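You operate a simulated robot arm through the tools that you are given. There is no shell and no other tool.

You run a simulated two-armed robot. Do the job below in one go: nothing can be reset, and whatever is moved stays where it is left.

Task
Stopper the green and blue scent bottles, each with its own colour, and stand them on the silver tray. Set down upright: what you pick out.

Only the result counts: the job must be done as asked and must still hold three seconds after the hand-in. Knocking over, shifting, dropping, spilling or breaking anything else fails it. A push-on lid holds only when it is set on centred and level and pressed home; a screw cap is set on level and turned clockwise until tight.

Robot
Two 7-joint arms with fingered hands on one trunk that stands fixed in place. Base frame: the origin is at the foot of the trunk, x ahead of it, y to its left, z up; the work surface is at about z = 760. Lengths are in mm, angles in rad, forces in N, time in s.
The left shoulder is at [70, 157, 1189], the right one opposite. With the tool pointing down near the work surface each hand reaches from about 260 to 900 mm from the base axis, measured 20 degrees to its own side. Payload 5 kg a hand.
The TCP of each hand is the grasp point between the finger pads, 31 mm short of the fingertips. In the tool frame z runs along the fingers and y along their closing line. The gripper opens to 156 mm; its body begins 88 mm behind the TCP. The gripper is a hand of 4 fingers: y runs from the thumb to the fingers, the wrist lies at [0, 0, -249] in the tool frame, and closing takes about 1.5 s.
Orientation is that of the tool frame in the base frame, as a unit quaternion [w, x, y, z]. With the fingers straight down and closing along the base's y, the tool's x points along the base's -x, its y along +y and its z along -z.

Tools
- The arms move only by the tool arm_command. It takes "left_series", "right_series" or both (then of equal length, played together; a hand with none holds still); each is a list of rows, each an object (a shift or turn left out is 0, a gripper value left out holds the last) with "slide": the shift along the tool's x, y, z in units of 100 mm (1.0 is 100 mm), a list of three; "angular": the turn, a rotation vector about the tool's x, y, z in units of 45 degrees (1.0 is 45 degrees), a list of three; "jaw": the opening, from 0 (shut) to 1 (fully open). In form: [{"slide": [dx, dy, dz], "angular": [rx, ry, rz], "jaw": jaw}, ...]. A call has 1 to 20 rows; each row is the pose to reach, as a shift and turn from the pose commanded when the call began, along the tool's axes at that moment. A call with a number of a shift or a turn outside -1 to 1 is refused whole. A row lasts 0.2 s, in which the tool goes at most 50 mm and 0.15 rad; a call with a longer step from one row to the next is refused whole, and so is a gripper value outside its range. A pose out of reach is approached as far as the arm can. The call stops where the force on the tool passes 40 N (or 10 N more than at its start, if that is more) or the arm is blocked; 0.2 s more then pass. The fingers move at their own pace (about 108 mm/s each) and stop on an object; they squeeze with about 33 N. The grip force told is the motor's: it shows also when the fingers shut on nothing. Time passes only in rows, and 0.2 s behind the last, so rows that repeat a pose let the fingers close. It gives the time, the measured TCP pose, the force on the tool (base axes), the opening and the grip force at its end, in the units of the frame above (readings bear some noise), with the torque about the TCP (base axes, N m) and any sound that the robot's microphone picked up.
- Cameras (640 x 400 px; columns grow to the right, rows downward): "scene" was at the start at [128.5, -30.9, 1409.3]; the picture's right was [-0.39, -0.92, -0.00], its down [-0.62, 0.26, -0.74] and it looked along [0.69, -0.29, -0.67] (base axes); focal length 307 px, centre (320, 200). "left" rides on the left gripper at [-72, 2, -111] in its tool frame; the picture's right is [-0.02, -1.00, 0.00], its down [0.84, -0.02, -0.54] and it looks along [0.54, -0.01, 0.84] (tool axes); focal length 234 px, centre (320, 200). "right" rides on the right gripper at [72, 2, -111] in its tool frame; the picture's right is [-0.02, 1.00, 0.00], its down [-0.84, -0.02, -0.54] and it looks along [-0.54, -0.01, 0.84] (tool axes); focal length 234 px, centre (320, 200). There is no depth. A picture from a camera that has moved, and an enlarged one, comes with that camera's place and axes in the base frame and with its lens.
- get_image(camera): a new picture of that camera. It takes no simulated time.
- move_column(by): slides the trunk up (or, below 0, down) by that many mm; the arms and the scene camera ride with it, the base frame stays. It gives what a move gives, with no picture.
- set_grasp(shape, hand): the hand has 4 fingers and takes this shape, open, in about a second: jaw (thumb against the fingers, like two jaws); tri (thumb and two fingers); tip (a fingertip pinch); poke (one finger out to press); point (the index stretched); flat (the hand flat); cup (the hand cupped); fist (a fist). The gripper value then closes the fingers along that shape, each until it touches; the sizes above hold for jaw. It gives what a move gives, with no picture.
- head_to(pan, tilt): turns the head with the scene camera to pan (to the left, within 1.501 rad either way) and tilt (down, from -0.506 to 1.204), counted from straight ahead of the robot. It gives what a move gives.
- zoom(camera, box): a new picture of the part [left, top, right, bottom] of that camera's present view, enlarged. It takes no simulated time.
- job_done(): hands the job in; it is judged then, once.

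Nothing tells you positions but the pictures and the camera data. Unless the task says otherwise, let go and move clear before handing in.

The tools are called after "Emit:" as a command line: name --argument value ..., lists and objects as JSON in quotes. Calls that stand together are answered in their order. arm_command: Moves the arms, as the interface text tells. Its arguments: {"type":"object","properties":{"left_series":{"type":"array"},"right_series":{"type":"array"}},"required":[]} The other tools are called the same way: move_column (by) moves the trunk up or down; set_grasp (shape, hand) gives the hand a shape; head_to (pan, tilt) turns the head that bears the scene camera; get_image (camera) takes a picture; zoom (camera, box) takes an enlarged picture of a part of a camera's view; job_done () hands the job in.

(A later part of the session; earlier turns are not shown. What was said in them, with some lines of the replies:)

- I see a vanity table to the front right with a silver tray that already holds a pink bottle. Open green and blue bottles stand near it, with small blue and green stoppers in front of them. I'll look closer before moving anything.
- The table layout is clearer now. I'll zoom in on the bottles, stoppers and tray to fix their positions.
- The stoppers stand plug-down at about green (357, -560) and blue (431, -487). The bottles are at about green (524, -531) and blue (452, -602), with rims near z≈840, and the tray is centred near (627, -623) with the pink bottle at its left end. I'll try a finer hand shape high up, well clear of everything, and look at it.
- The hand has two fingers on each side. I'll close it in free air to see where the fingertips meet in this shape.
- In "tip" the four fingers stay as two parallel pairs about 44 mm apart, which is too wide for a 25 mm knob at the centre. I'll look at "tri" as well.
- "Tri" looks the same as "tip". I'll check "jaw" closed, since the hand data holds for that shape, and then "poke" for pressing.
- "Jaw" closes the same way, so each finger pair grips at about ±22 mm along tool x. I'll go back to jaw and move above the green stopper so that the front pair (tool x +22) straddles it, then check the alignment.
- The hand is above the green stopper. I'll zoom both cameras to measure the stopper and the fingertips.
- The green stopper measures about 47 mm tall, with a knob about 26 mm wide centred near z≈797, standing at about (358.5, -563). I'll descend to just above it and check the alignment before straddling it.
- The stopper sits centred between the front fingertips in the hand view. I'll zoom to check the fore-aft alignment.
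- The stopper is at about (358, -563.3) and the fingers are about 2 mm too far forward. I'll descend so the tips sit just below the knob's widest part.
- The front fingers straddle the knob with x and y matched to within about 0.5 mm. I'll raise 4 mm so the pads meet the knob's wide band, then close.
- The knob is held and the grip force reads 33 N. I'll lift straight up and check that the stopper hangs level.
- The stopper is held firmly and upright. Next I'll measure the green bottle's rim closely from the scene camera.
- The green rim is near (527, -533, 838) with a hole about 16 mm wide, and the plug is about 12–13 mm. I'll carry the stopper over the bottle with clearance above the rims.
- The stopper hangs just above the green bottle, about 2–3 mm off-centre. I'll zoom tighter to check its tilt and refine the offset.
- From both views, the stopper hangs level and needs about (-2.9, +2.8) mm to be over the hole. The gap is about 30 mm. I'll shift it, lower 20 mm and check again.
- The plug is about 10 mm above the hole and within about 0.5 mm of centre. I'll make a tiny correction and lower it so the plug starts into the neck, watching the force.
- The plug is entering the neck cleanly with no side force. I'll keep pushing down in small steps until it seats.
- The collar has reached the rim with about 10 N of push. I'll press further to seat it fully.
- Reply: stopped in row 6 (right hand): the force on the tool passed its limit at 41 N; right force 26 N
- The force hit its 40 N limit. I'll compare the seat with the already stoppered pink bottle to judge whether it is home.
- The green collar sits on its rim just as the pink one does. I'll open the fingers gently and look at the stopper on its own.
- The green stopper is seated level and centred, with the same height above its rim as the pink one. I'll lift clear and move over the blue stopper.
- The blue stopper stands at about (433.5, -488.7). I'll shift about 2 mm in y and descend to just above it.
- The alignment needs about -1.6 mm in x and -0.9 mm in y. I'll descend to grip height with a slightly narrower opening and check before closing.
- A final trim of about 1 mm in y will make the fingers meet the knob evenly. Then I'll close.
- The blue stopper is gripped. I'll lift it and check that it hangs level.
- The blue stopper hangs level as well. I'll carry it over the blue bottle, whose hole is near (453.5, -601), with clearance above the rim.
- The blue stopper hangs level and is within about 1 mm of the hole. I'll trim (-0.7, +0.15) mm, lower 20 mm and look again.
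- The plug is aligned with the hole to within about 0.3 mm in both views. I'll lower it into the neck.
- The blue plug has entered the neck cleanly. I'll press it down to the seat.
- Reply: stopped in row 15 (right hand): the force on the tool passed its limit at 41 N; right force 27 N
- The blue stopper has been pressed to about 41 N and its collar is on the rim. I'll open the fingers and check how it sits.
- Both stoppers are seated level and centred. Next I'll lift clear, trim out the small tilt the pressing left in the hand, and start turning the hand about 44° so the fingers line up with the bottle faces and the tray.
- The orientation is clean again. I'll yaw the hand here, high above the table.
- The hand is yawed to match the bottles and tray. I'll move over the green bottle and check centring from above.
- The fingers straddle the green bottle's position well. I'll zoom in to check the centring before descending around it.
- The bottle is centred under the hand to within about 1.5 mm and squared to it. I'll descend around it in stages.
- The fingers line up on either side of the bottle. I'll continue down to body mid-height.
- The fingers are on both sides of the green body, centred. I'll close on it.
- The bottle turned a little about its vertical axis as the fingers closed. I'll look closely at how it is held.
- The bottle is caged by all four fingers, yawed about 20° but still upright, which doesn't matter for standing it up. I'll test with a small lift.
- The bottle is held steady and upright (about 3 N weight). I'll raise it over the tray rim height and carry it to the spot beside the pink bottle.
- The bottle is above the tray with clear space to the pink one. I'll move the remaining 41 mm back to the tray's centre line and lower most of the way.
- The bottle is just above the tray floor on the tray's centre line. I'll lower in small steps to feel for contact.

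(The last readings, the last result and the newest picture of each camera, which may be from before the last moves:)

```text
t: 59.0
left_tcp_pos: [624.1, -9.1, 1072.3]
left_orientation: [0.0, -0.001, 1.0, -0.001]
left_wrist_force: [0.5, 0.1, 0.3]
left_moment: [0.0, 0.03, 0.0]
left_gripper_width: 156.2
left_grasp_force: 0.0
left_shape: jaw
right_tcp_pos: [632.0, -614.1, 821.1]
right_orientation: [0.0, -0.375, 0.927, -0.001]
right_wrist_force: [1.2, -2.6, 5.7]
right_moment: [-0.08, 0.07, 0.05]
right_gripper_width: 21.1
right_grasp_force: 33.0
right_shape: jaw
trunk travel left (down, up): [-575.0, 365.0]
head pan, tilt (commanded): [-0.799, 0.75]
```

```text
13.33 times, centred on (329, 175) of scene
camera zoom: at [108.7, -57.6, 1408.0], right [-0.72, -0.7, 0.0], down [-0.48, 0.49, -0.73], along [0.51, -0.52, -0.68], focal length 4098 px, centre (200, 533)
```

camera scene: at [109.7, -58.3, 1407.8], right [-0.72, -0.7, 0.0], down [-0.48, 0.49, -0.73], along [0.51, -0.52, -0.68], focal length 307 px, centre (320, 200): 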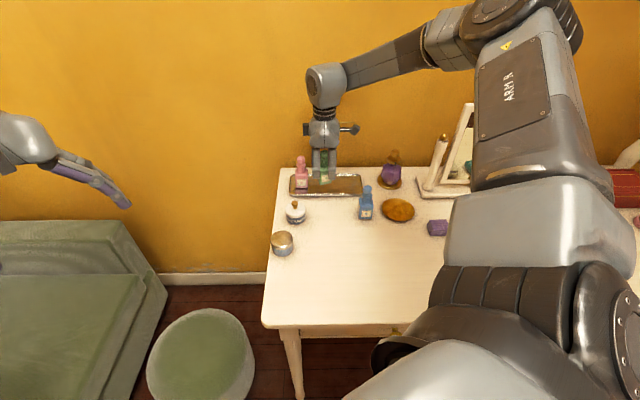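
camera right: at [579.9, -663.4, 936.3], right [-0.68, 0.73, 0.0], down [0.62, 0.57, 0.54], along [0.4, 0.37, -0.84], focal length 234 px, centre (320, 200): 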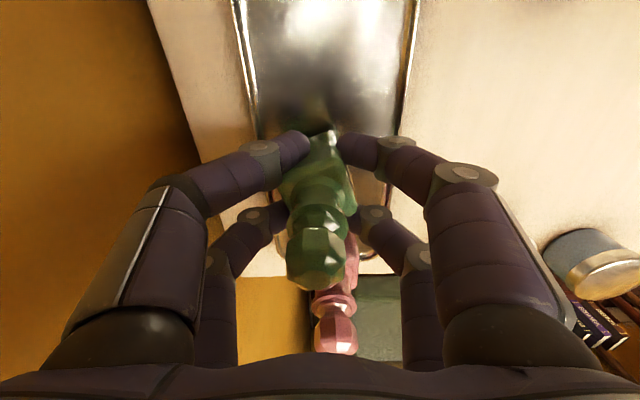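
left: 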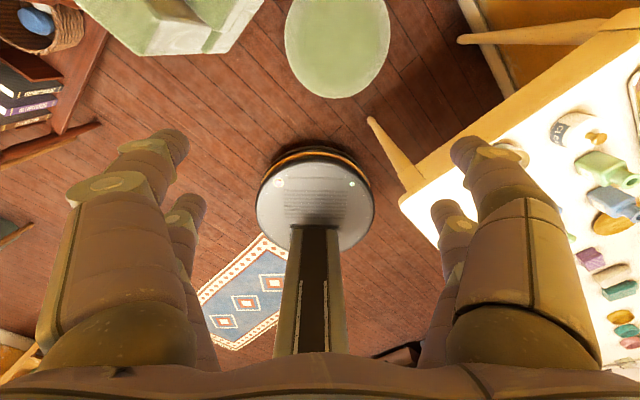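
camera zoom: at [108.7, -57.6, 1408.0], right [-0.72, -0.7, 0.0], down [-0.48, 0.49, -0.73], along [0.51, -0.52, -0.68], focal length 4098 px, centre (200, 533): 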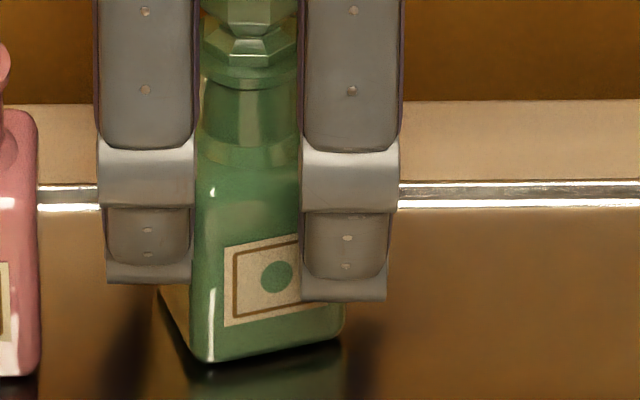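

Contact is made (about 9 N) and the bottle stands on the tray floor. I'll ease off slightly and open the fingers gradually.

Emit:
arm_command --right_series '[{"slide": [0, 0, -0.005], "jaw": 0.12}, {"slide": [0, 0, -0.005], "jaw": 0.15}, {"slide": [0, 0, -0.005], "jaw": 0.2}, {"slide": [0, 0, -0.005], "jaw": 0.25}, {"slide": [0, 0, -0.005], "jaw": 0.3}, {"slide": [0, 0, -0.005], "jaw": 0.36}, {"slide": [0, 0, -0.005], "jaw": 0.42}, {"slide": [0, 0, -0.005], "jaw": 0.42}]'

Emit:
get_image --camera "right"

Emit:
zoom --camera "scene" --box '[280, 140, 376, 200]'

```text
t: 60.8
left_tcp_pos: [624.6, -10.6, 1071.6]
left_orientation: [0.0, 0.0, 1.0, 0.0]
left_wrist_force: [-0.1, -0.2, 0.0]
left_moment: [0.0, 0.03, 0.02]
left_gripper_width: 155.8
left_grasp_force: 0.1
left_shape: jaw
right_tcp_pos: [631.9, -613.2, 820.3]
right_orientation: [-0.001, -0.376, 0.927, 0.0]
right_wrist_force: [0.8, 0.1, -0.1]
right_moment: [-0.02, -0.01, 0.03]
right_gripper_width: 65.0
right_grasp_force: 0.0
right_shape: jaw
trunk travel left (down, up): [-575.0, 365.0]
head pan, tilt (commanded): [-0.799, 0.75]
```

```text
taken
camera right: at [579.2, -663.0, 931.2], right [-0.68, 0.73, 0.0], down [0.62, 0.57, 0.54], along [0.4, 0.37, -0.84], focal length 234 px, centre (320, 200)
```

right: 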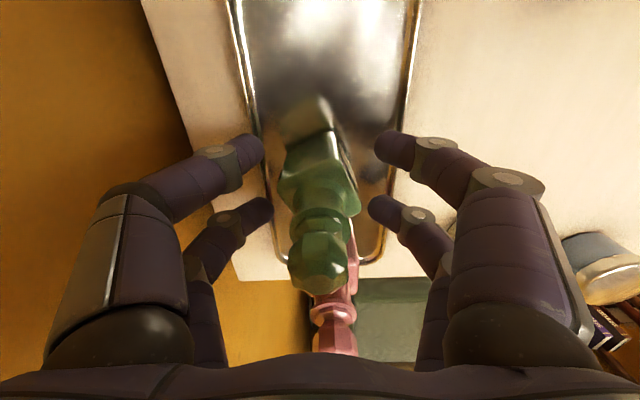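

```text
6.67 times, centred on (328, 170) of scene
camera zoom: at [109.4, -58.1, 1407.8], right [-0.72, -0.7, 0.0], down [-0.48, 0.49, -0.73], along [0.51, -0.52, -0.68], focal length 2049 px, centre (267, 400)
```

zoom: 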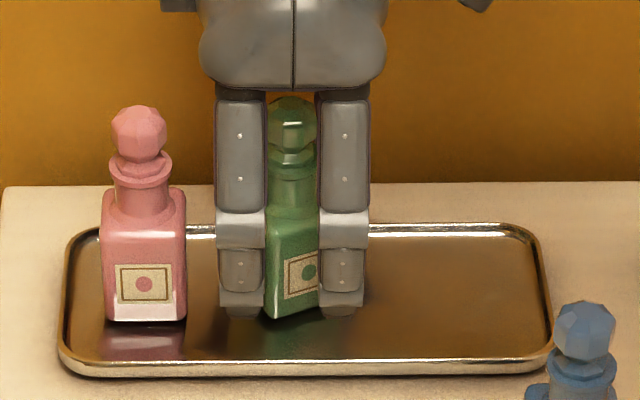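

The bottle stands free between the open fingers. I'll lift the hand straight up and check all the bottles.

Emit:
arm_command --right_series '[{"slide": [0, 0, -0.1]}, {"slide": [0, 0, -0.3]}, {"slide": [0, 0, -0.55]}, {"slide": [0, 0, -0.8]}, {"slide": [0, 0, -1.0]}, {"slide": [0, 0, -1.0]}]'

Emit:
arm_command --right_series '[{"slide": [0, 0, -0.25]}, {"slide": [0, 0, -0.45]}, {"slide": [0, 0, -0.45]}]'

Emit:
get_image --camera "right"

Emit:
zoom --camera "scene" --box '[280, 150, 376, 210]'

Emit:
zoom --camera "scene" --box '[314, 155, 346, 185]'

```text
t: 62.2
left_tcp_pos: [624.4, -10.1, 1071.5]
left_orientation: [0.0, 0.0, 1.0, -0.001]
left_wrist_force: [0.6, 0.6, -0.4]
left_moment: [-0.01, 0.0, 0.0]
left_gripper_width: 156.1
left_grasp_force: 0.0
left_shape: jaw
right_tcp_pos: [630.9, -615.1, 922.0]
right_orientation: [-0.001, -0.375, 0.927, -0.001]
right_wrist_force: [-0.3, 0.1, 0.3]
right_moment: [0.0, 0.03, 0.03]
right_gripper_width: 65.0
right_grasp_force: 0.1
right_shape: jaw
trunk travel left (down, up): [-575.0, 365.0]
head pan, tilt (commanded): [-0.799, 0.75]
```

```text
t: 63.0
left_tcp_pos: [626.4, -9.7, 1072.5]
left_orientation: [0.0, 0.0, 1.0, 0.0]
left_wrist_force: [0.0, 0.2, 0.1]
left_moment: [0.04, -0.03, -0.02]
left_gripper_width: 156.0
left_grasp_force: 0.0
left_shape: jaw
right_tcp_pos: [632.1, -614.8, 966.0]
right_orientation: [-0.001, -0.375, 0.927, 0.0]
right_wrist_force: [-0.3, -0.5, 0.0]
right_moment: [0.02, 0.04, -0.01]
right_gripper_width: 64.8
right_grasp_force: 0.1
right_shape: jaw
trunk travel left (down, up): [-575.0, 365.0]
head pan, tilt (commanded): [-0.799, 0.75]
```

```text
taken
camera right: at [579.3, -663.3, 1076.4], right [-0.68, 0.73, 0.0], down [0.62, 0.57, 0.54], along [0.4, 0.37, -0.84], focal length 234 px, centre (320, 200)
```

right: 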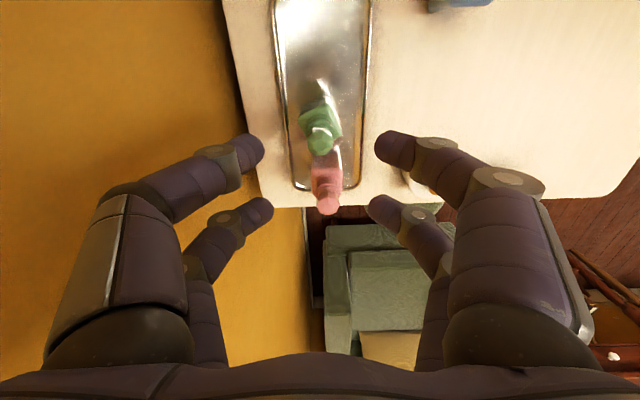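

```text
6.67 times, centred on (328, 180) of scene
camera zoom: at [109.5, -58.3, 1407.8], right [-0.72, -0.7, 0.0], down [-0.48, 0.49, -0.73], along [0.51, -0.52, -0.68], focal length 2049 px, centre (267, 333)
```

zoom: 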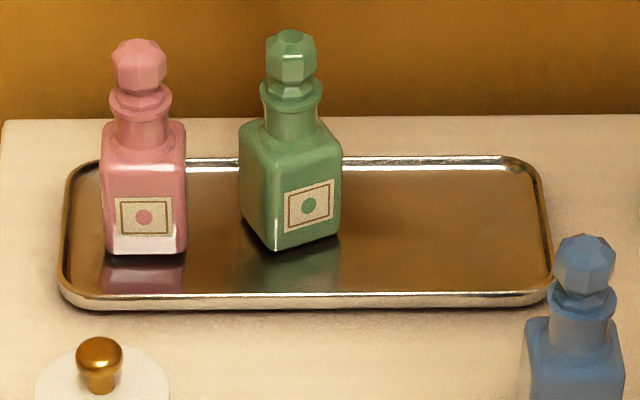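

```text
13.33 times, centred on (330, 170) of scene
camera zoom: at [109.5, -58.3, 1407.8], right [-0.72, -0.7, 0.0], down [-0.48, 0.49, -0.73], along [0.51, -0.52, -0.68], focal length 4098 px, centre (187, 600)
```

zoom: 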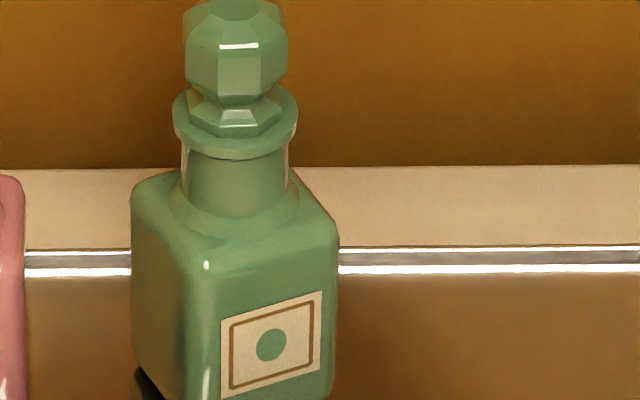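

The green bottle stands upright on the tray, stopper seated, and the pink one is untouched. Next I'll move the hand over the blue bottle.

Emit:
arm_command --right_series '[{"slide": [0.2, 0.22, 0], "jaw": 0.5}, {"slide": [0.4, 0.45, 0], "jaw": 0.5}, {"slide": [0.6, 0.68, 0], "jaw": 0.5}, {"slide": [0.8, 0.9, 0], "jaw": 0.5}, {"slide": [0.9, 1.0, 0], "jaw": 0.5}, {"slide": [0.9, 1.0, 0], "jaw": 0.5}]'

Emit:
arm_command --right_series '[{"slide": [0.15, 0.17, 0], "jaw": 0.5}, {"slide": [0.284, 0.335, 0], "jaw": 0.5}, {"slide": [0.284, 0.335, 0], "jaw": 0.5}, {"slide": [0.284, 0.335, 0], "jaw": 0.5}]'

Emit:
get_image --camera "right"

Emit:
zoom --camera "right" --box '[264, 85, 376, 155]'

Emit:
zoom --camera "scene" --box '[320, 150, 416, 210]'

```text
t: 64.4
left_tcp_pos: [626.4, -10.1, 1071.9]
left_orientation: [0.0, 0.0, 1.0, 0.0]
left_wrist_force: [0.0, 0.9, 0.3]
left_moment: [0.0, 0.03, -0.01]
left_gripper_width: 156.0
left_grasp_force: 0.0
left_shape: jaw
right_tcp_pos: [498.0, -604.9, 965.7]
right_orientation: [-0.001, -0.376, 0.927, 0.0]
right_wrist_force: [-0.3, 0.1, 0.1]
right_moment: [0.01, 0.03, -0.01]
right_gripper_width: 77.3
right_grasp_force: 0.1
right_shape: jaw
trunk travel left (down, up): [-575.0, 365.0]
head pan, tilt (commanded): [-0.799, 0.75]
```

```text
t: 65.4
left_tcp_pos: [625.4, -9.9, 1072.8]
left_orientation: [0.0, 0.0, 1.0, 0.0]
left_wrist_force: [0.1, -0.5, -0.1]
left_moment: [-0.01, 0.01, 0.0]
left_gripper_width: 156.1
left_grasp_force: 0.1
left_shape: jaw
right_tcp_pos: [453.0, -600.9, 966.7]
right_orientation: [0.0, -0.375, 0.927, 0.0]
right_wrist_force: [0.4, 0.0, -0.1]
right_moment: [0.04, -0.02, -0.02]
right_gripper_width: 77.5
right_grasp_force: 0.1
right_shape: jaw
trunk travel left (down, up): [-575.0, 365.0]
head pan, tilt (commanded): [-0.799, 0.75]
```

```text
taken
camera right: at [401.0, -649.9, 1076.7], right [-0.68, 0.73, 0.0], down [0.62, 0.57, 0.54], along [0.4, 0.37, -0.84], focal length 234 px, centre (320, 200)
```

right: 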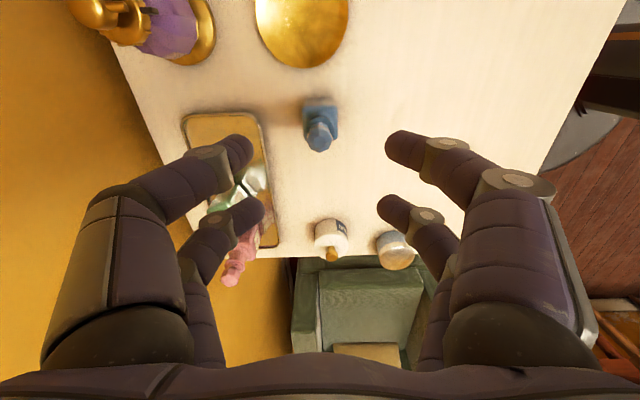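

```text
5.71 times, centred on (320, 120) of right
camera zoom: at [401.0, -649.9, 1076.7], right [-0.68, 0.73, 0.0], down [0.62, 0.57, 0.54], along [0.4, 0.37, -0.84], focal length 1338 px, centre (320, 657)
```

zoom: 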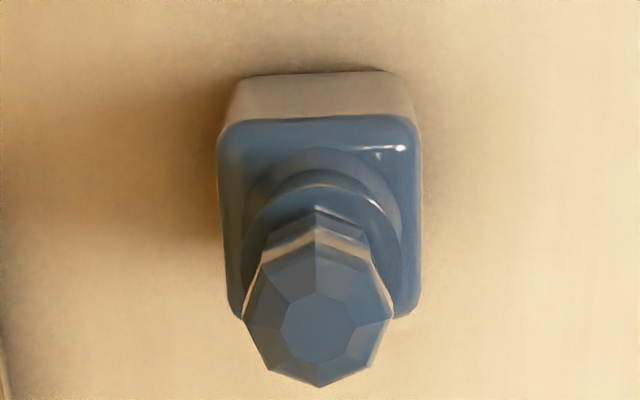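

```text
6.67 times, centred on (368, 180) of scene
camera zoom: at [108.7, -58.0, 1407.9], right [-0.72, -0.7, 0.0], down [-0.48, 0.49, -0.73], along [0.51, -0.52, -0.68], focal length 2049 px, centre (0, 333)
```

zoom: 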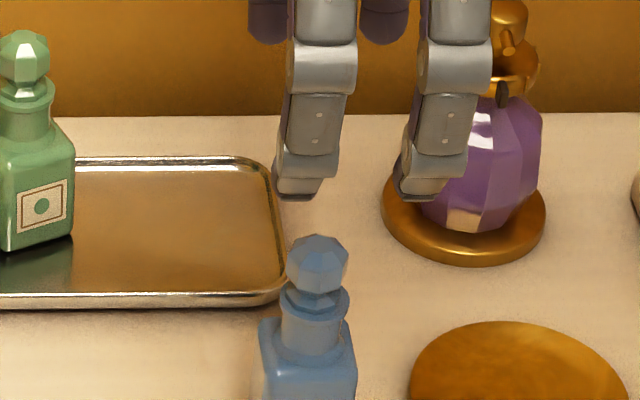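

The hand is centred over the blue bottle. I'll descend around it in stages as before.

Emit:
arm_command --right_series '[{"slide": [0, 0.005, 0.3]}, {"slide": [0, 0.005, 0.6]}, {"slide": [0, 0.005, 0.85]}, {"slide": [0, 0.005, 1.0]}, {"slide": [0, 0.005, 1.0]}]'

Emit:
zoom --camera "scene" --box '[320, 160, 416, 220]'

Emit:
get_image --camera "right"

```text
t: 66.6
left_tcp_pos: [625.5, -9.2, 1072.8]
left_orientation: [0.0, 0.0, 1.0, 0.0]
left_wrist_force: [-0.7, -0.1, 0.1]
left_moment: [0.01, 0.0, 0.0]
left_gripper_width: 155.9
left_grasp_force: 0.0
left_shape: jaw
right_tcp_pos: [452.7, -598.9, 866.2]
right_orientation: [0.0, -0.376, 0.927, 0.0]
right_wrist_force: [0.3, -0.2, 0.9]
right_moment: [-0.01, 0.0, 0.02]
right_gripper_width: 77.5
right_grasp_force: 0.0
right_shape: jaw
trunk travel left (down, up): [-575.0, 365.0]
head pan, tilt (commanded): [-0.799, 0.75]
```

```text
6.67 times, centred on (368, 190) of scene
camera zoom: at [109.0, -57.6, 1407.9], right [-0.72, -0.7, 0.0], down [-0.48, 0.49, -0.73], along [0.51, -0.52, -0.68], focal length 2049 px, centre (0, 267)
```

zoom: 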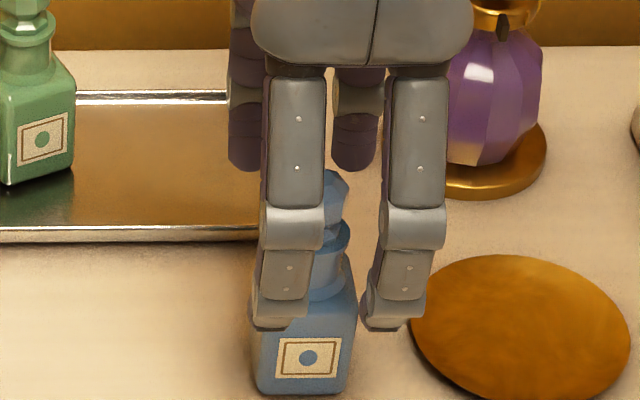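

```text
taken
camera right: at [400.7, -648.7, 976.8], right [-0.68, 0.73, 0.0], down [0.62, 0.57, 0.54], along [0.4, 0.37, -0.84], focal length 234 px, centre (320, 200)
```

right: 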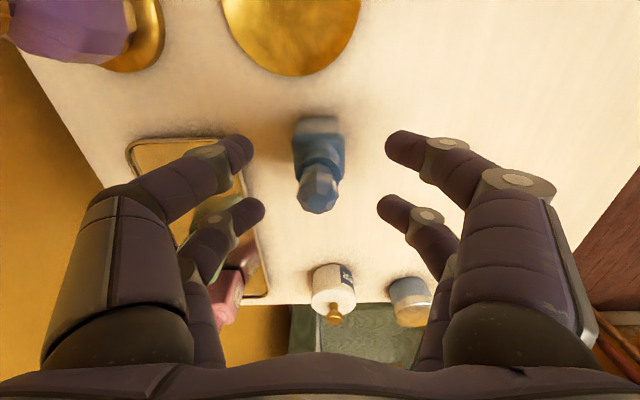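

The fingers look about 2 mm to the right of the bottle centre, so I'll trim that and continue down.

Emit:
arm_command --right_series '[{"slide": [-0.02, 0.0, 0.1], "jaw": 0.45}, {"slide": [-0.02, 0.0, 0.25], "jaw": 0.42}, {"slide": [-0.02, 0.0, 0.4], "jaw": 0.4}, {"slide": [-0.02, 0.0, 0.505], "jaw": 0.4}, {"slide": [-0.02, 0.0, 0.505], "jaw": 0.4}]'

Emit:
zoom --camera "scene" --box '[320, 170, 416, 230]'

Emit:
get_image --camera "right"

```text
t: 67.8
left_tcp_pos: [625.3, -9.8, 1072.6]
left_orientation: [0.0, 0.001, 1.0, 0.0]
left_wrist_force: [-0.2, -0.4, -0.1]
left_moment: [-0.04, 0.02, 0.01]
left_gripper_width: 156.1
left_grasp_force: 0.1
left_shape: jaw
right_tcp_pos: [454.7, -599.3, 814.6]
right_orientation: [0.0, -0.376, 0.927, 0.0]
right_wrist_force: [-1.1, 0.0, 0.3]
right_moment: [0.02, 0.01, 0.03]
right_gripper_width: 62.8
right_grasp_force: 0.1
right_shape: jaw
trunk travel left (down, up): [-575.0, 365.0]
head pan, tilt (commanded): [-0.799, 0.75]
```

```text
6.67 times, centred on (368, 200) of scene
camera zoom: at [109.1, -57.8, 1407.8], right [-0.72, -0.7, 0.0], down [-0.48, 0.49, -0.73], along [0.51, -0.52, -0.68], focal length 2049 px, centre (0, 200)
```

zoom: 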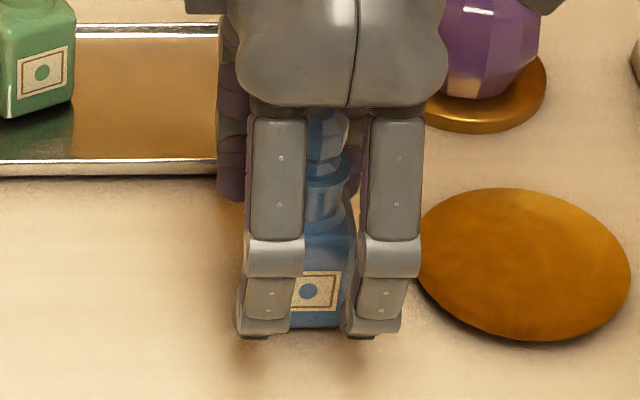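

```text
taken
camera right: at [401.9, -647.9, 926.4], right [-0.68, 0.73, 0.0], down [0.62, 0.57, 0.54], along [0.4, 0.37, -0.84], focal length 234 px, centre (320, 200)
```

right: 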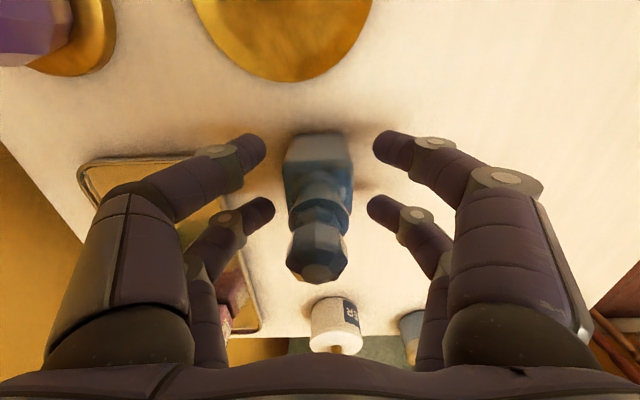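

I'll trim another 2 mm and close on the blue body.

Emit:
arm_command --right_series '[{"slide": [-0.02, 0, 0], "jaw": 0.4}, {"slide": [-0.02, 0, 0], "jaw": 0.35}, {"slide": [-0.02, 0, 0], "jaw": 0.3}, {"slide": [-0.02, 0, 0], "jaw": 0.25}, {"slide": [-0.02, 0, 0], "jaw": 0.2}, {"slide": [-0.02, 0, 0], "jaw": 0.15}, {"slide": [-0.02, 0, 0], "jaw": 0.1}, {"slide": [-0.02, 0, 0], "jaw": 0.05}, {"slide": [-0.02, 0, 0], "jaw": 0.0}, {"slide": [-0.02, 0, 0], "jaw": 0.0}, {"slide": [-0.02, 0, 0], "jaw": 0.0}]'

Emit:
zoom --camera "scene" --box '[346, 185, 386, 222]'

Emit:
zoom --camera "right" --box '[240, 110, 400, 310]'

```text
t: 70.2
left_tcp_pos: [624.8, -10.5, 1073.3]
left_orientation: [-0.001, 0.0, 1.0, 0.0]
left_wrist_force: [-0.1, -0.3, -0.2]
left_moment: [0.0, -0.03, 0.02]
left_gripper_width: 155.8
left_grasp_force: 0.1
left_shape: jaw
right_tcp_pos: [456.5, -597.1, 814.6]
right_orientation: [0.0, -0.376, 0.927, 0.001]
right_wrist_force: [0.1, -0.3, -0.2]
right_moment: [-0.05, 0.03, -0.03]
right_gripper_width: 20.9
right_grasp_force: 33.3
right_shape: jaw
trunk travel left (down, up): [-575.0, 365.0]
head pan, tilt (commanded): [-0.799, 0.75]
```

```text
10.81 times, centred on (366, 204) of scene
camera zoom: at [109.3, -58.1, 1407.8], right [-0.72, -0.7, 0.0], down [-0.48, 0.49, -0.73], along [0.51, -0.52, -0.68], focal length 3323 px, centre (-177, 162)
```

zoom: 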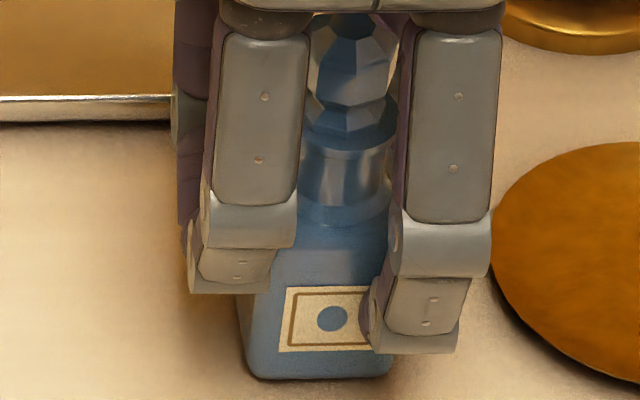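

```text
2.00 times, centred on (320, 210) of right
camera zoom: at [403.5, -646.7, 926.2], right [-0.68, 0.73, 0.0], down [0.62, 0.57, 0.54], along [0.4, 0.37, -0.84], focal length 468 px, centre (320, 180)
```

zoom: 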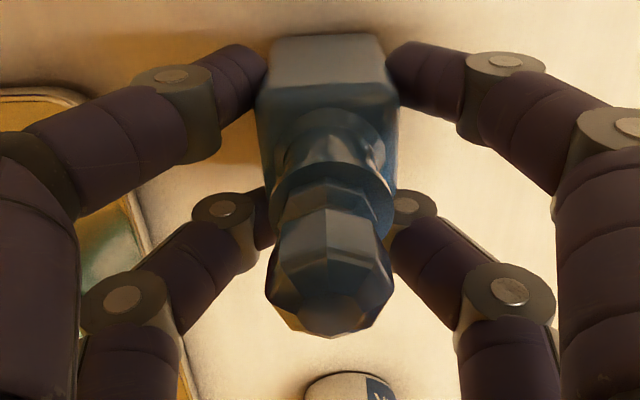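

The blue bottle is held square this time. I'll test with a small lift and look at the hold.

Emit:
arm_command --right_series '[{"slide": [0, 0, -0.02]}, {"slide": [0, 0, -0.05]}, {"slide": [0, 0, -0.08]}, {"slide": [0, 0, -0.1]}, {"slide": [0, 0, -0.1]}, {"slide": [0, 0, -0.1]}]'

Emit:
zoom --camera "scene" --box '[346, 185, 386, 222]'

Emit:
zoom --camera "right" --box '[240, 110, 400, 310]'

```text
t: 71.6
left_tcp_pos: [624.8, -9.8, 1073.3]
left_orientation: [0.0, 0.0, 1.0, 0.0]
left_wrist_force: [0.4, 0.0, 0.6]
left_moment: [0.01, 0.02, -0.01]
left_gripper_width: 155.6
left_grasp_force: 0.1
left_shape: jaw
right_tcp_pos: [454.8, -597.8, 826.1]
right_orientation: [0.0, -0.375, 0.927, 0.0]
right_wrist_force: [-0.2, 0.3, -3.2]
right_moment: [0.04, -0.03, -0.03]
right_gripper_width: 20.8
right_grasp_force: 33.3
right_shape: jaw
trunk travel left (down, up): [-575.0, 365.0]
head pan, tilt (commanded): [-0.799, 0.75]
```

```text
10.81 times, centred on (366, 204) of scene
camera zoom: at [109.4, -58.4, 1407.8], right [-0.72, -0.7, 0.0], down [-0.48, 0.49, -0.73], along [0.51, -0.52, -0.68], focal length 3323 px, centre (-177, 162)
```

zoom: 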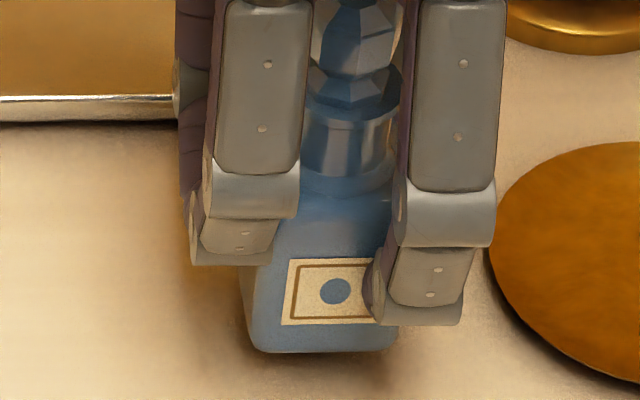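

```text
2.00 times, centred on (320, 210) of right
camera zoom: at [403.9, -646.8, 936.0], right [-0.68, 0.73, 0.0], down [0.62, 0.57, 0.54], along [0.4, 0.37, -0.84], focal length 468 px, centre (320, 180)
```

zoom: 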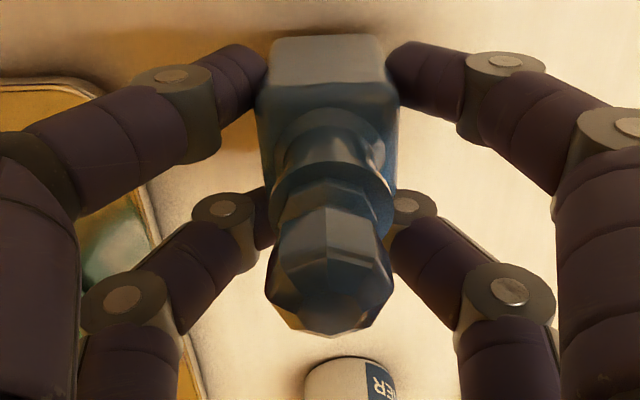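

The bottle lifts cleanly and stays upright. I'll raise it further and carry it smoothly to the free right half of the tray.

Emit:
arm_command --right_series '[{"slide": [0, 0, -0.15]}, {"slide": [0, 0, -0.3]}, {"slide": [0, 0, -0.4]}, {"slide": [-0.05, -0.15, -0.4]}, {"slide": [-0.1, -0.3, -0.4]}, {"slide": [-0.15, -0.45, -0.4]}, {"slide": [-0.2, -0.6, -0.4]}, {"slide": [-0.25, -0.75, -0.4]}, {"slide": [-0.3, -0.9, -0.4]}, {"slide": [-0.3, -0.95, -0.4]}, {"slide": [-0.3, -0.95, -0.4]}]'

Emit:
get_image --camera "right"

Emit:
zoom --camera "scene" --box '[290, 140, 402, 210]'

```text
t: 74.0
left_tcp_pos: [624.8, -10.7, 1071.6]
left_orientation: [0.0, 0.0, 1.0, 0.0]
left_wrist_force: [-0.5, -0.4, -0.2]
left_moment: [0.0, 0.01, 0.01]
left_gripper_width: 156.1
left_grasp_force: 0.0
left_shape: jaw
right_tcp_pos: [545.0, -645.8, 864.9]
right_orientation: [0.001, -0.375, 0.927, 0.0]
right_wrist_force: [0.1, 0.0, -2.5]
right_moment: [-0.01, -0.04, -0.02]
right_gripper_width: 20.9
right_grasp_force: 32.9
right_shape: jaw
trunk travel left (down, up): [-575.0, 365.0]
head pan, tilt (commanded): [-0.799, 0.75]
```

```text
taken
camera right: at [491.8, -694.6, 975.8], right [-0.68, 0.73, 0.0], down [0.62, 0.57, 0.54], along [0.4, 0.37, -0.84], focal length 234 px, centre (320, 200)
```

right: 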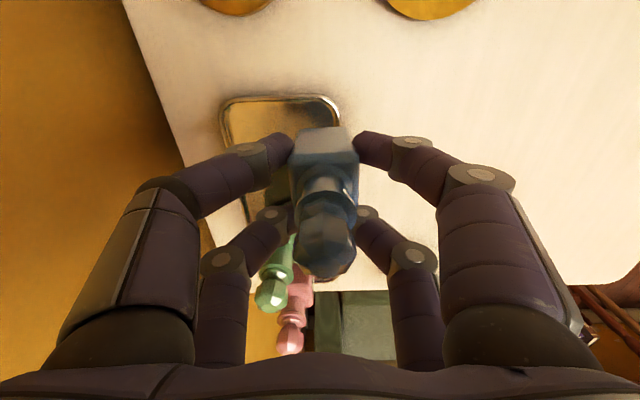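

```text
5.71 times, centred on (346, 175) of scene
camera zoom: at [109.5, -58.3, 1407.8], right [-0.72, -0.7, 0.0], down [-0.48, 0.49, -0.73], along [0.51, -0.52, -0.68], focal length 1756 px, centre (171, 343)
```

zoom: 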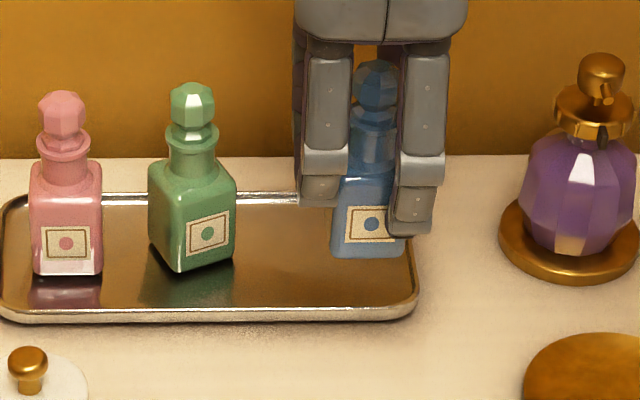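

The blue bottle hangs upright near the tray's right half. I'll complete the move to its spot and lower most of the way.

Emit:
arm_command --right_series '[{"slide": [-0.06, -0.2, 0]}, {"slide": [-0.119, -0.393, 0]}, {"slide": [-0.119, -0.393, 0]}, {"slide": [-0.119, -0.393, 0.12]}, {"slide": [-0.119, -0.393, 0.25]}, {"slide": [-0.119, -0.393, 0.37]}, {"slide": [-0.119, -0.393, 0.37]}]'

Emit:
get_image --camera "right"

Emit:
zoom --camera "scene" --box '[290, 140, 402, 210]'

```text
t: 75.6
left_tcp_pos: [627.5, -11.4, 1071.9]
left_orientation: [0.0, 0.0, 1.0, 0.001]
left_wrist_force: [0.1, -0.2, -0.1]
left_moment: [-0.01, -0.01, 0.02]
left_gripper_width: 155.8
left_grasp_force: 0.1
left_shape: jaw
right_tcp_pos: [580.0, -665.9, 828.6]
right_orientation: [0.0, -0.375, 0.927, 0.001]
right_wrist_force: [0.5, 0.1, -2.9]
right_moment: [-0.01, -0.03, -0.01]
right_gripper_width: 20.9
right_grasp_force: 32.5
right_shape: jaw
trunk travel left (down, up): [-575.0, 365.0]
head pan, tilt (commanded): [-0.799, 0.75]
```

```text
taken
camera right: at [526.9, -714.2, 938.7], right [-0.68, 0.73, 0.0], down [0.62, 0.57, 0.54], along [0.4, 0.37, -0.84], focal length 234 px, centre (320, 200)
```

right: 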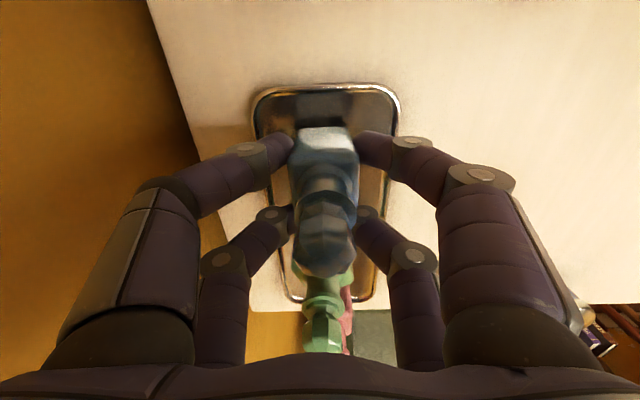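

```text
5.71 times, centred on (346, 175) of scene
camera zoom: at [109.6, -58.3, 1407.8], right [-0.72, -0.7, 0.0], down [-0.48, 0.49, -0.73], along [0.51, -0.52, -0.68], focal length 1756 px, centre (171, 343)
```

zoom: 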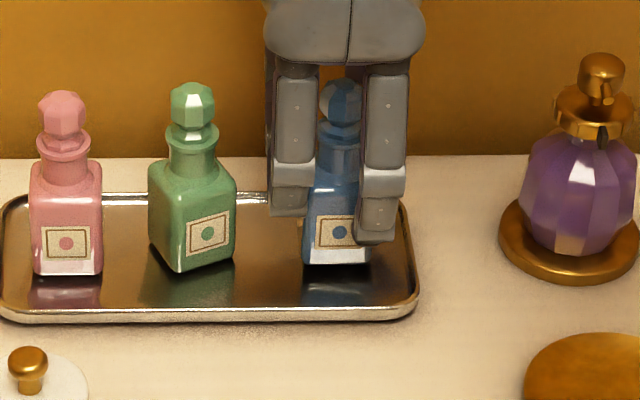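

The blue bottle is a few mm above the tray, well inside its rim. I'll lower in small steps to contact.

Emit:
arm_command --right_series '[{"slide": [0, 0, 0.02]}, {"slide": [0, 0, 0.04]}, {"slide": [0, 0, 0.055]}, {"slide": [0, 0, 0.065]}, {"slide": [0, 0, 0.075]}, {"slide": [0, 0, 0.075]}]'

Emit:
zoom --camera "scene" --box '[330, 155, 378, 190]'

```text
t: 77.0
left_tcp_pos: [623.7, -8.7, 1072.6]
left_orientation: [-0.001, 0.0, 1.0, 0.0]
left_wrist_force: [-0.6, 0.5, 0.0]
left_moment: [0.01, 0.0, 0.01]
left_gripper_width: 155.8
left_grasp_force: 0.1
left_shape: jaw
right_tcp_pos: [580.3, -664.8, 822.2]
right_orientation: [0.001, -0.375, 0.927, -0.001]
right_wrist_force: [-0.4, -2.8, 10.3]
right_moment: [-0.19, 0.13, 0.03]
right_gripper_width: 21.2
right_grasp_force: 32.8
right_shape: jaw
trunk travel left (down, up): [-575.0, 365.0]
head pan, tilt (commanded): [-0.799, 0.75]
```

```text
11.43 times, centred on (354, 172) of scene
camera zoom: at [108.1, -57.1, 1408.1], right [-0.72, -0.7, 0.0], down [-0.47, 0.49, -0.73], along [0.51, -0.52, -0.68], focal length 3512 px, centre (-69, 514)
```

zoom: 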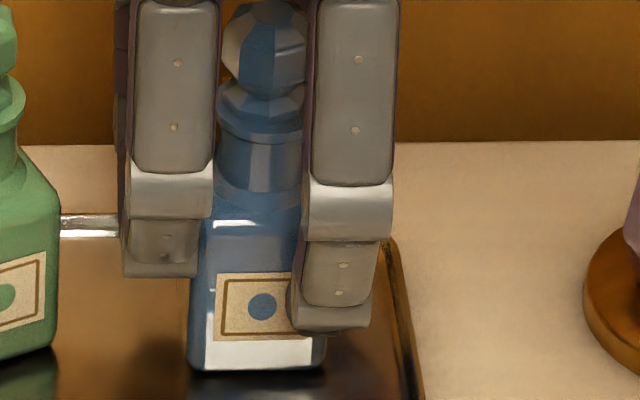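

It is in contact with the tray. I'll ease off 1 mm and open the fingers gradually.

Emit:
arm_command --right_series '[{"slide": [0, 0, -0.01]}, {"slide": [0, 0, -0.01], "jaw": 0.12}, {"slide": [0, 0, -0.01], "jaw": 0.16}, {"slide": [0, 0, -0.01], "jaw": 0.2}, {"slide": [0, 0, -0.01], "jaw": 0.25}, {"slide": [0, 0, -0.01], "jaw": 0.3}, {"slide": [0, 0, -0.01], "jaw": 0.36}, {"slide": [0, 0, -0.01], "jaw": 0.42}, {"slide": [0, 0, -0.01], "jaw": 0.42}]'

Emit:
get_image --camera "right"

Emit:
zoom --camera "scene" --box '[290, 140, 402, 210]'

```text
t: 79.0
left_tcp_pos: [625.4, -9.9, 1072.0]
left_orientation: [0.001, 0.0, 1.0, 0.0]
left_wrist_force: [-1.1, -0.4, -0.3]
left_moment: [0.05, -0.02, 0.0]
left_gripper_width: 156.0
left_grasp_force: 0.2
left_shape: jaw
right_tcp_pos: [579.6, -665.8, 823.5]
right_orientation: [0.0, -0.375, 0.927, 0.0]
right_wrist_force: [-0.2, 0.3, -0.5]
right_moment: [-0.01, 0.02, -0.01]
right_gripper_width: 65.0
right_grasp_force: 0.0
right_shape: jaw
trunk travel left (down, up): [-575.0, 365.0]
head pan, tilt (commanded): [-0.799, 0.75]
```

```text
taken
camera right: at [527.5, -714.0, 932.6], right [-0.68, 0.73, 0.0], down [0.62, 0.57, 0.54], along [0.4, 0.37, -0.84], focal length 234 px, centre (320, 200)
```

right: 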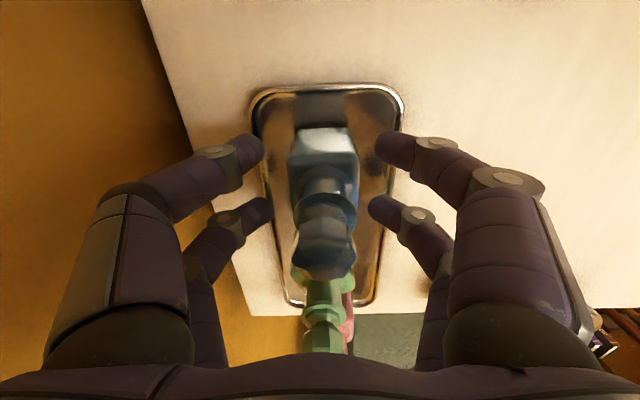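

```text
5.71 times, centred on (346, 175) of scene
camera zoom: at [109.3, -58.1, 1407.8], right [-0.72, -0.7, 0.0], down [-0.48, 0.49, -0.73], along [0.51, -0.52, -0.68], focal length 1756 px, centre (171, 343)
```

zoom: 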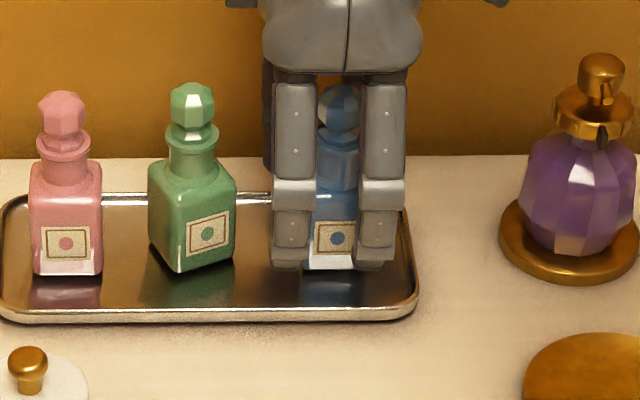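

The blue bottle stands free on the tray. I'll lift the hand straight up and clear.

Emit:
arm_command --right_series '[{"slide": [0, 0, -0.1]}, {"slide": [0, 0, -0.3]}, {"slide": [0, 0, -0.55]}, {"slide": [0, 0, -0.8]}, {"slide": [0, 0, -1.0]}, {"slide": [0, 0, -1.0]}]'

Emit:
arm_command --right_series '[{"slide": [0, 0, -0.3]}, {"slide": [0, 0, -0.6]}, {"slide": [0.3, 0.2, -0.8]}, {"slide": [0.5, 0.6, -0.9]}, {"slide": [0.5, 0.9, -0.9]}, {"slide": [0.5, 0.9, -0.9]}]'

Emit:
get_image --camera "scene"

Emit:
get_image --camera "right"

Emit:
zoom --camera "scene" --box '[280, 145, 376, 205]'

Emit:
zoom --camera "scene" --box '[334, 155, 366, 175]'

Emit:
zoom --camera "scene" --box '[310, 155, 342, 175]'

```text
t: 80.4
left_tcp_pos: [624.6, -11.0, 1072.4]
left_orientation: [0.0, 0.0, 1.0, 0.0]
left_wrist_force: [0.0, -0.6, -0.6]
left_moment: [-0.04, 0.02, -0.01]
left_gripper_width: 156.0
left_grasp_force: 0.0
left_shape: jaw
right_tcp_pos: [581.0, -665.4, 922.7]
right_orientation: [-0.001, -0.375, 0.927, 0.0]
right_wrist_force: [0.6, -0.3, -0.2]
right_moment: [-0.01, 0.02, 0.0]
right_gripper_width: 64.9
right_grasp_force: 0.1
right_shape: jaw
trunk travel left (down, up): [-575.0, 365.0]
head pan, tilt (commanded): [-0.799, 0.75]
```

```text
t: 81.8
left_tcp_pos: [624.5, -11.4, 1071.8]
left_orientation: [0.0, 0.0, 1.0, 0.002]
left_wrist_force: [-0.1, -1.4, -1.2]
left_moment: [0.01, 0.0, 0.0]
left_gripper_width: 155.7
left_grasp_force: 0.1
left_shape: jaw
right_tcp_pos: [482.8, -635.4, 1011.9]
right_orientation: [-0.001, -0.376, 0.927, 0.001]
right_wrist_force: [-0.2, 0.2, 0.1]
right_moment: [0.0, 0.01, 0.03]
right_gripper_width: 65.2
right_grasp_force: 0.1
right_shape: jaw
trunk travel left (down, up): [-575.0, 365.0]
head pan, tilt (commanded): [-0.799, 0.75]
```

```text
taken
camera scene: at [109.9, -59.2, 1407.7], right [-0.72, -0.7, 0.0], down [-0.48, 0.49, -0.73], along [0.51, -0.52, -0.68], focal length 307 px, centre (320, 200)
```

scene: 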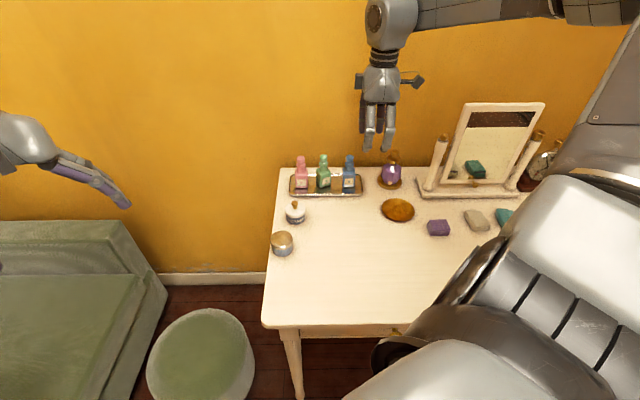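

```text
taken
camera right: at [429.2, -685.0, 1121.8], right [-0.68, 0.73, 0.0], down [0.62, 0.57, 0.54], along [0.4, 0.37, -0.84], focal length 234 px, centre (320, 200)
```

right: 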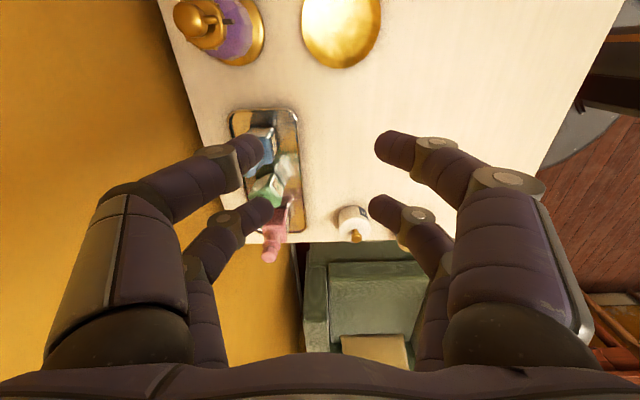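

```text
6.67 times, centred on (328, 175) of scene
camera zoom: at [109.9, -59.2, 1407.7], right [-0.72, -0.7, 0.0], down [-0.48, 0.49, -0.73], along [0.51, -0.52, -0.68], focal length 2049 px, centre (267, 367)
```

zoom: 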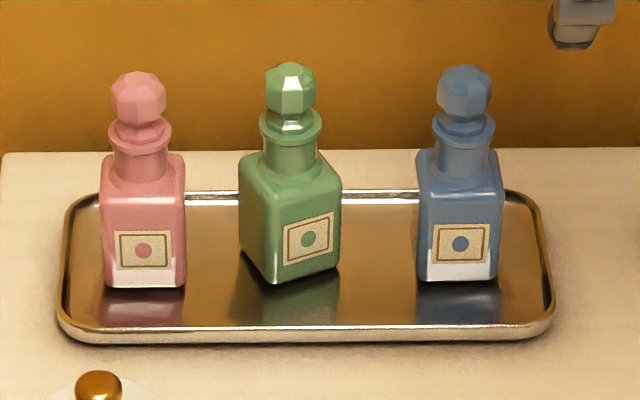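

```text
16.00 times, centred on (350, 165) of scene
camera zoom: at [109.9, -59.2, 1407.7], right [-0.72, -0.7, 0.0], down [-0.48, 0.49, -0.73], along [0.51, -0.52, -0.68], focal length 4917 px, centre (-160, 760)
```

zoom: 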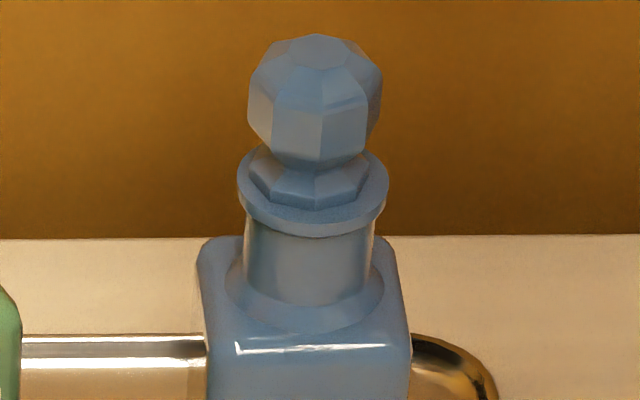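

```text
16.00 times, centred on (326, 165) of scene
camera zoom: at [109.9, -59.2, 1407.7], right [-0.72, -0.7, 0.0], down [-0.48, 0.49, -0.73], along [0.51, -0.52, -0.68], focal length 4917 px, centre (224, 760)
```

zoom: 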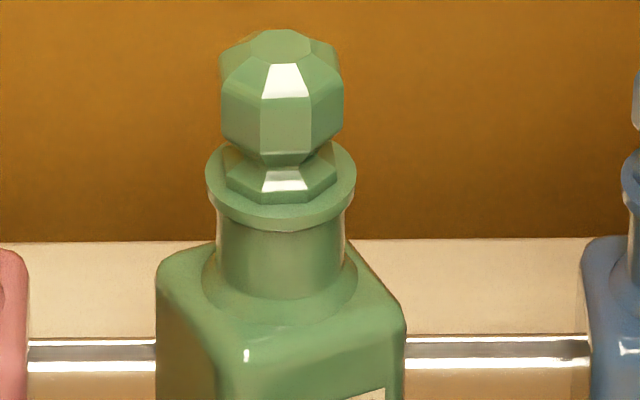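

Both stoppered bottles stand on the tray beside the pink one, and nothing else has moved. I'll compare stopper heights with the pink bottle once more before handing in.

Emit:
zoom --camera "scene" --box '[286, 155, 318, 175]'

Emit:
zoom --camera "scene" --box '[260, 140, 420, 260]'

```text
16.00 times, centred on (302, 165) of scene
camera zoom: at [109.9, -59.2, 1407.7], right [-0.72, -0.7, 0.0], down [-0.48, 0.49, -0.73], along [0.51, -0.52, -0.68], focal length 4917 px, centre (608, 760)
```

zoom: 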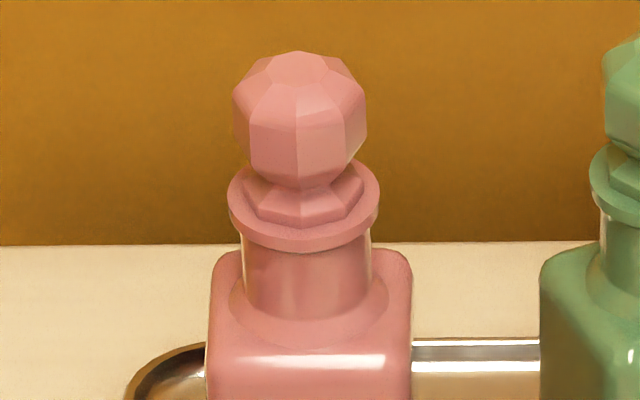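

```text
3.33 times, centred on (340, 200) of scene
camera zoom: at [109.9, -59.2, 1407.7], right [-0.72, -0.7, 0.0], down [-0.48, 0.49, -0.73], along [0.51, -0.52, -0.68], focal length 1024 px, centre (253, 200)
```

zoom: 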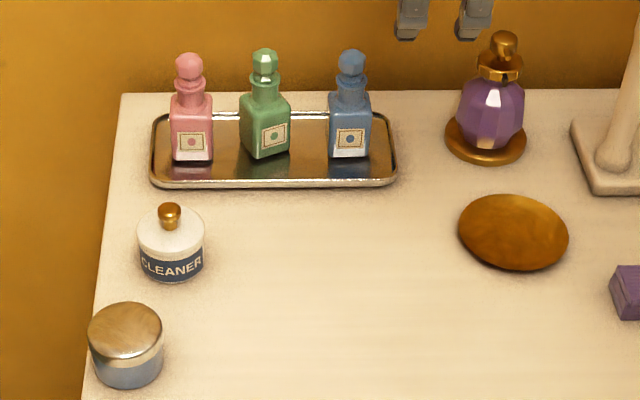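

Both stoppers sit at the same height above the rim as the pink bottle's (202 px against 201 px in the same zoom). The tray, pink bottle and everything else are where they started, and the hand is clear, so I'm handing the job in.

Emit:
job_done

```text
The job is handed in.
```

The green and blue bottles each have their own-colour stopper and are standing upright on the silver tray beside the pink bottle. The job is handed in, but no verdict came back with it.

- **Stoppers:** I set each one on centred and level and pressed it to about 41 N. In the last pictures both sit as far down in their necks as the pink bottle's stopper.
- **Bottles:** The green bottle turned about 20° in the grip, so its label faces slightly sideways. The blue bottle stands square.
- **Everything else:** From the pictures, the tray, the pink bottle and the other items around it on the table have not moved. I lifted the right hand clear before handing in.
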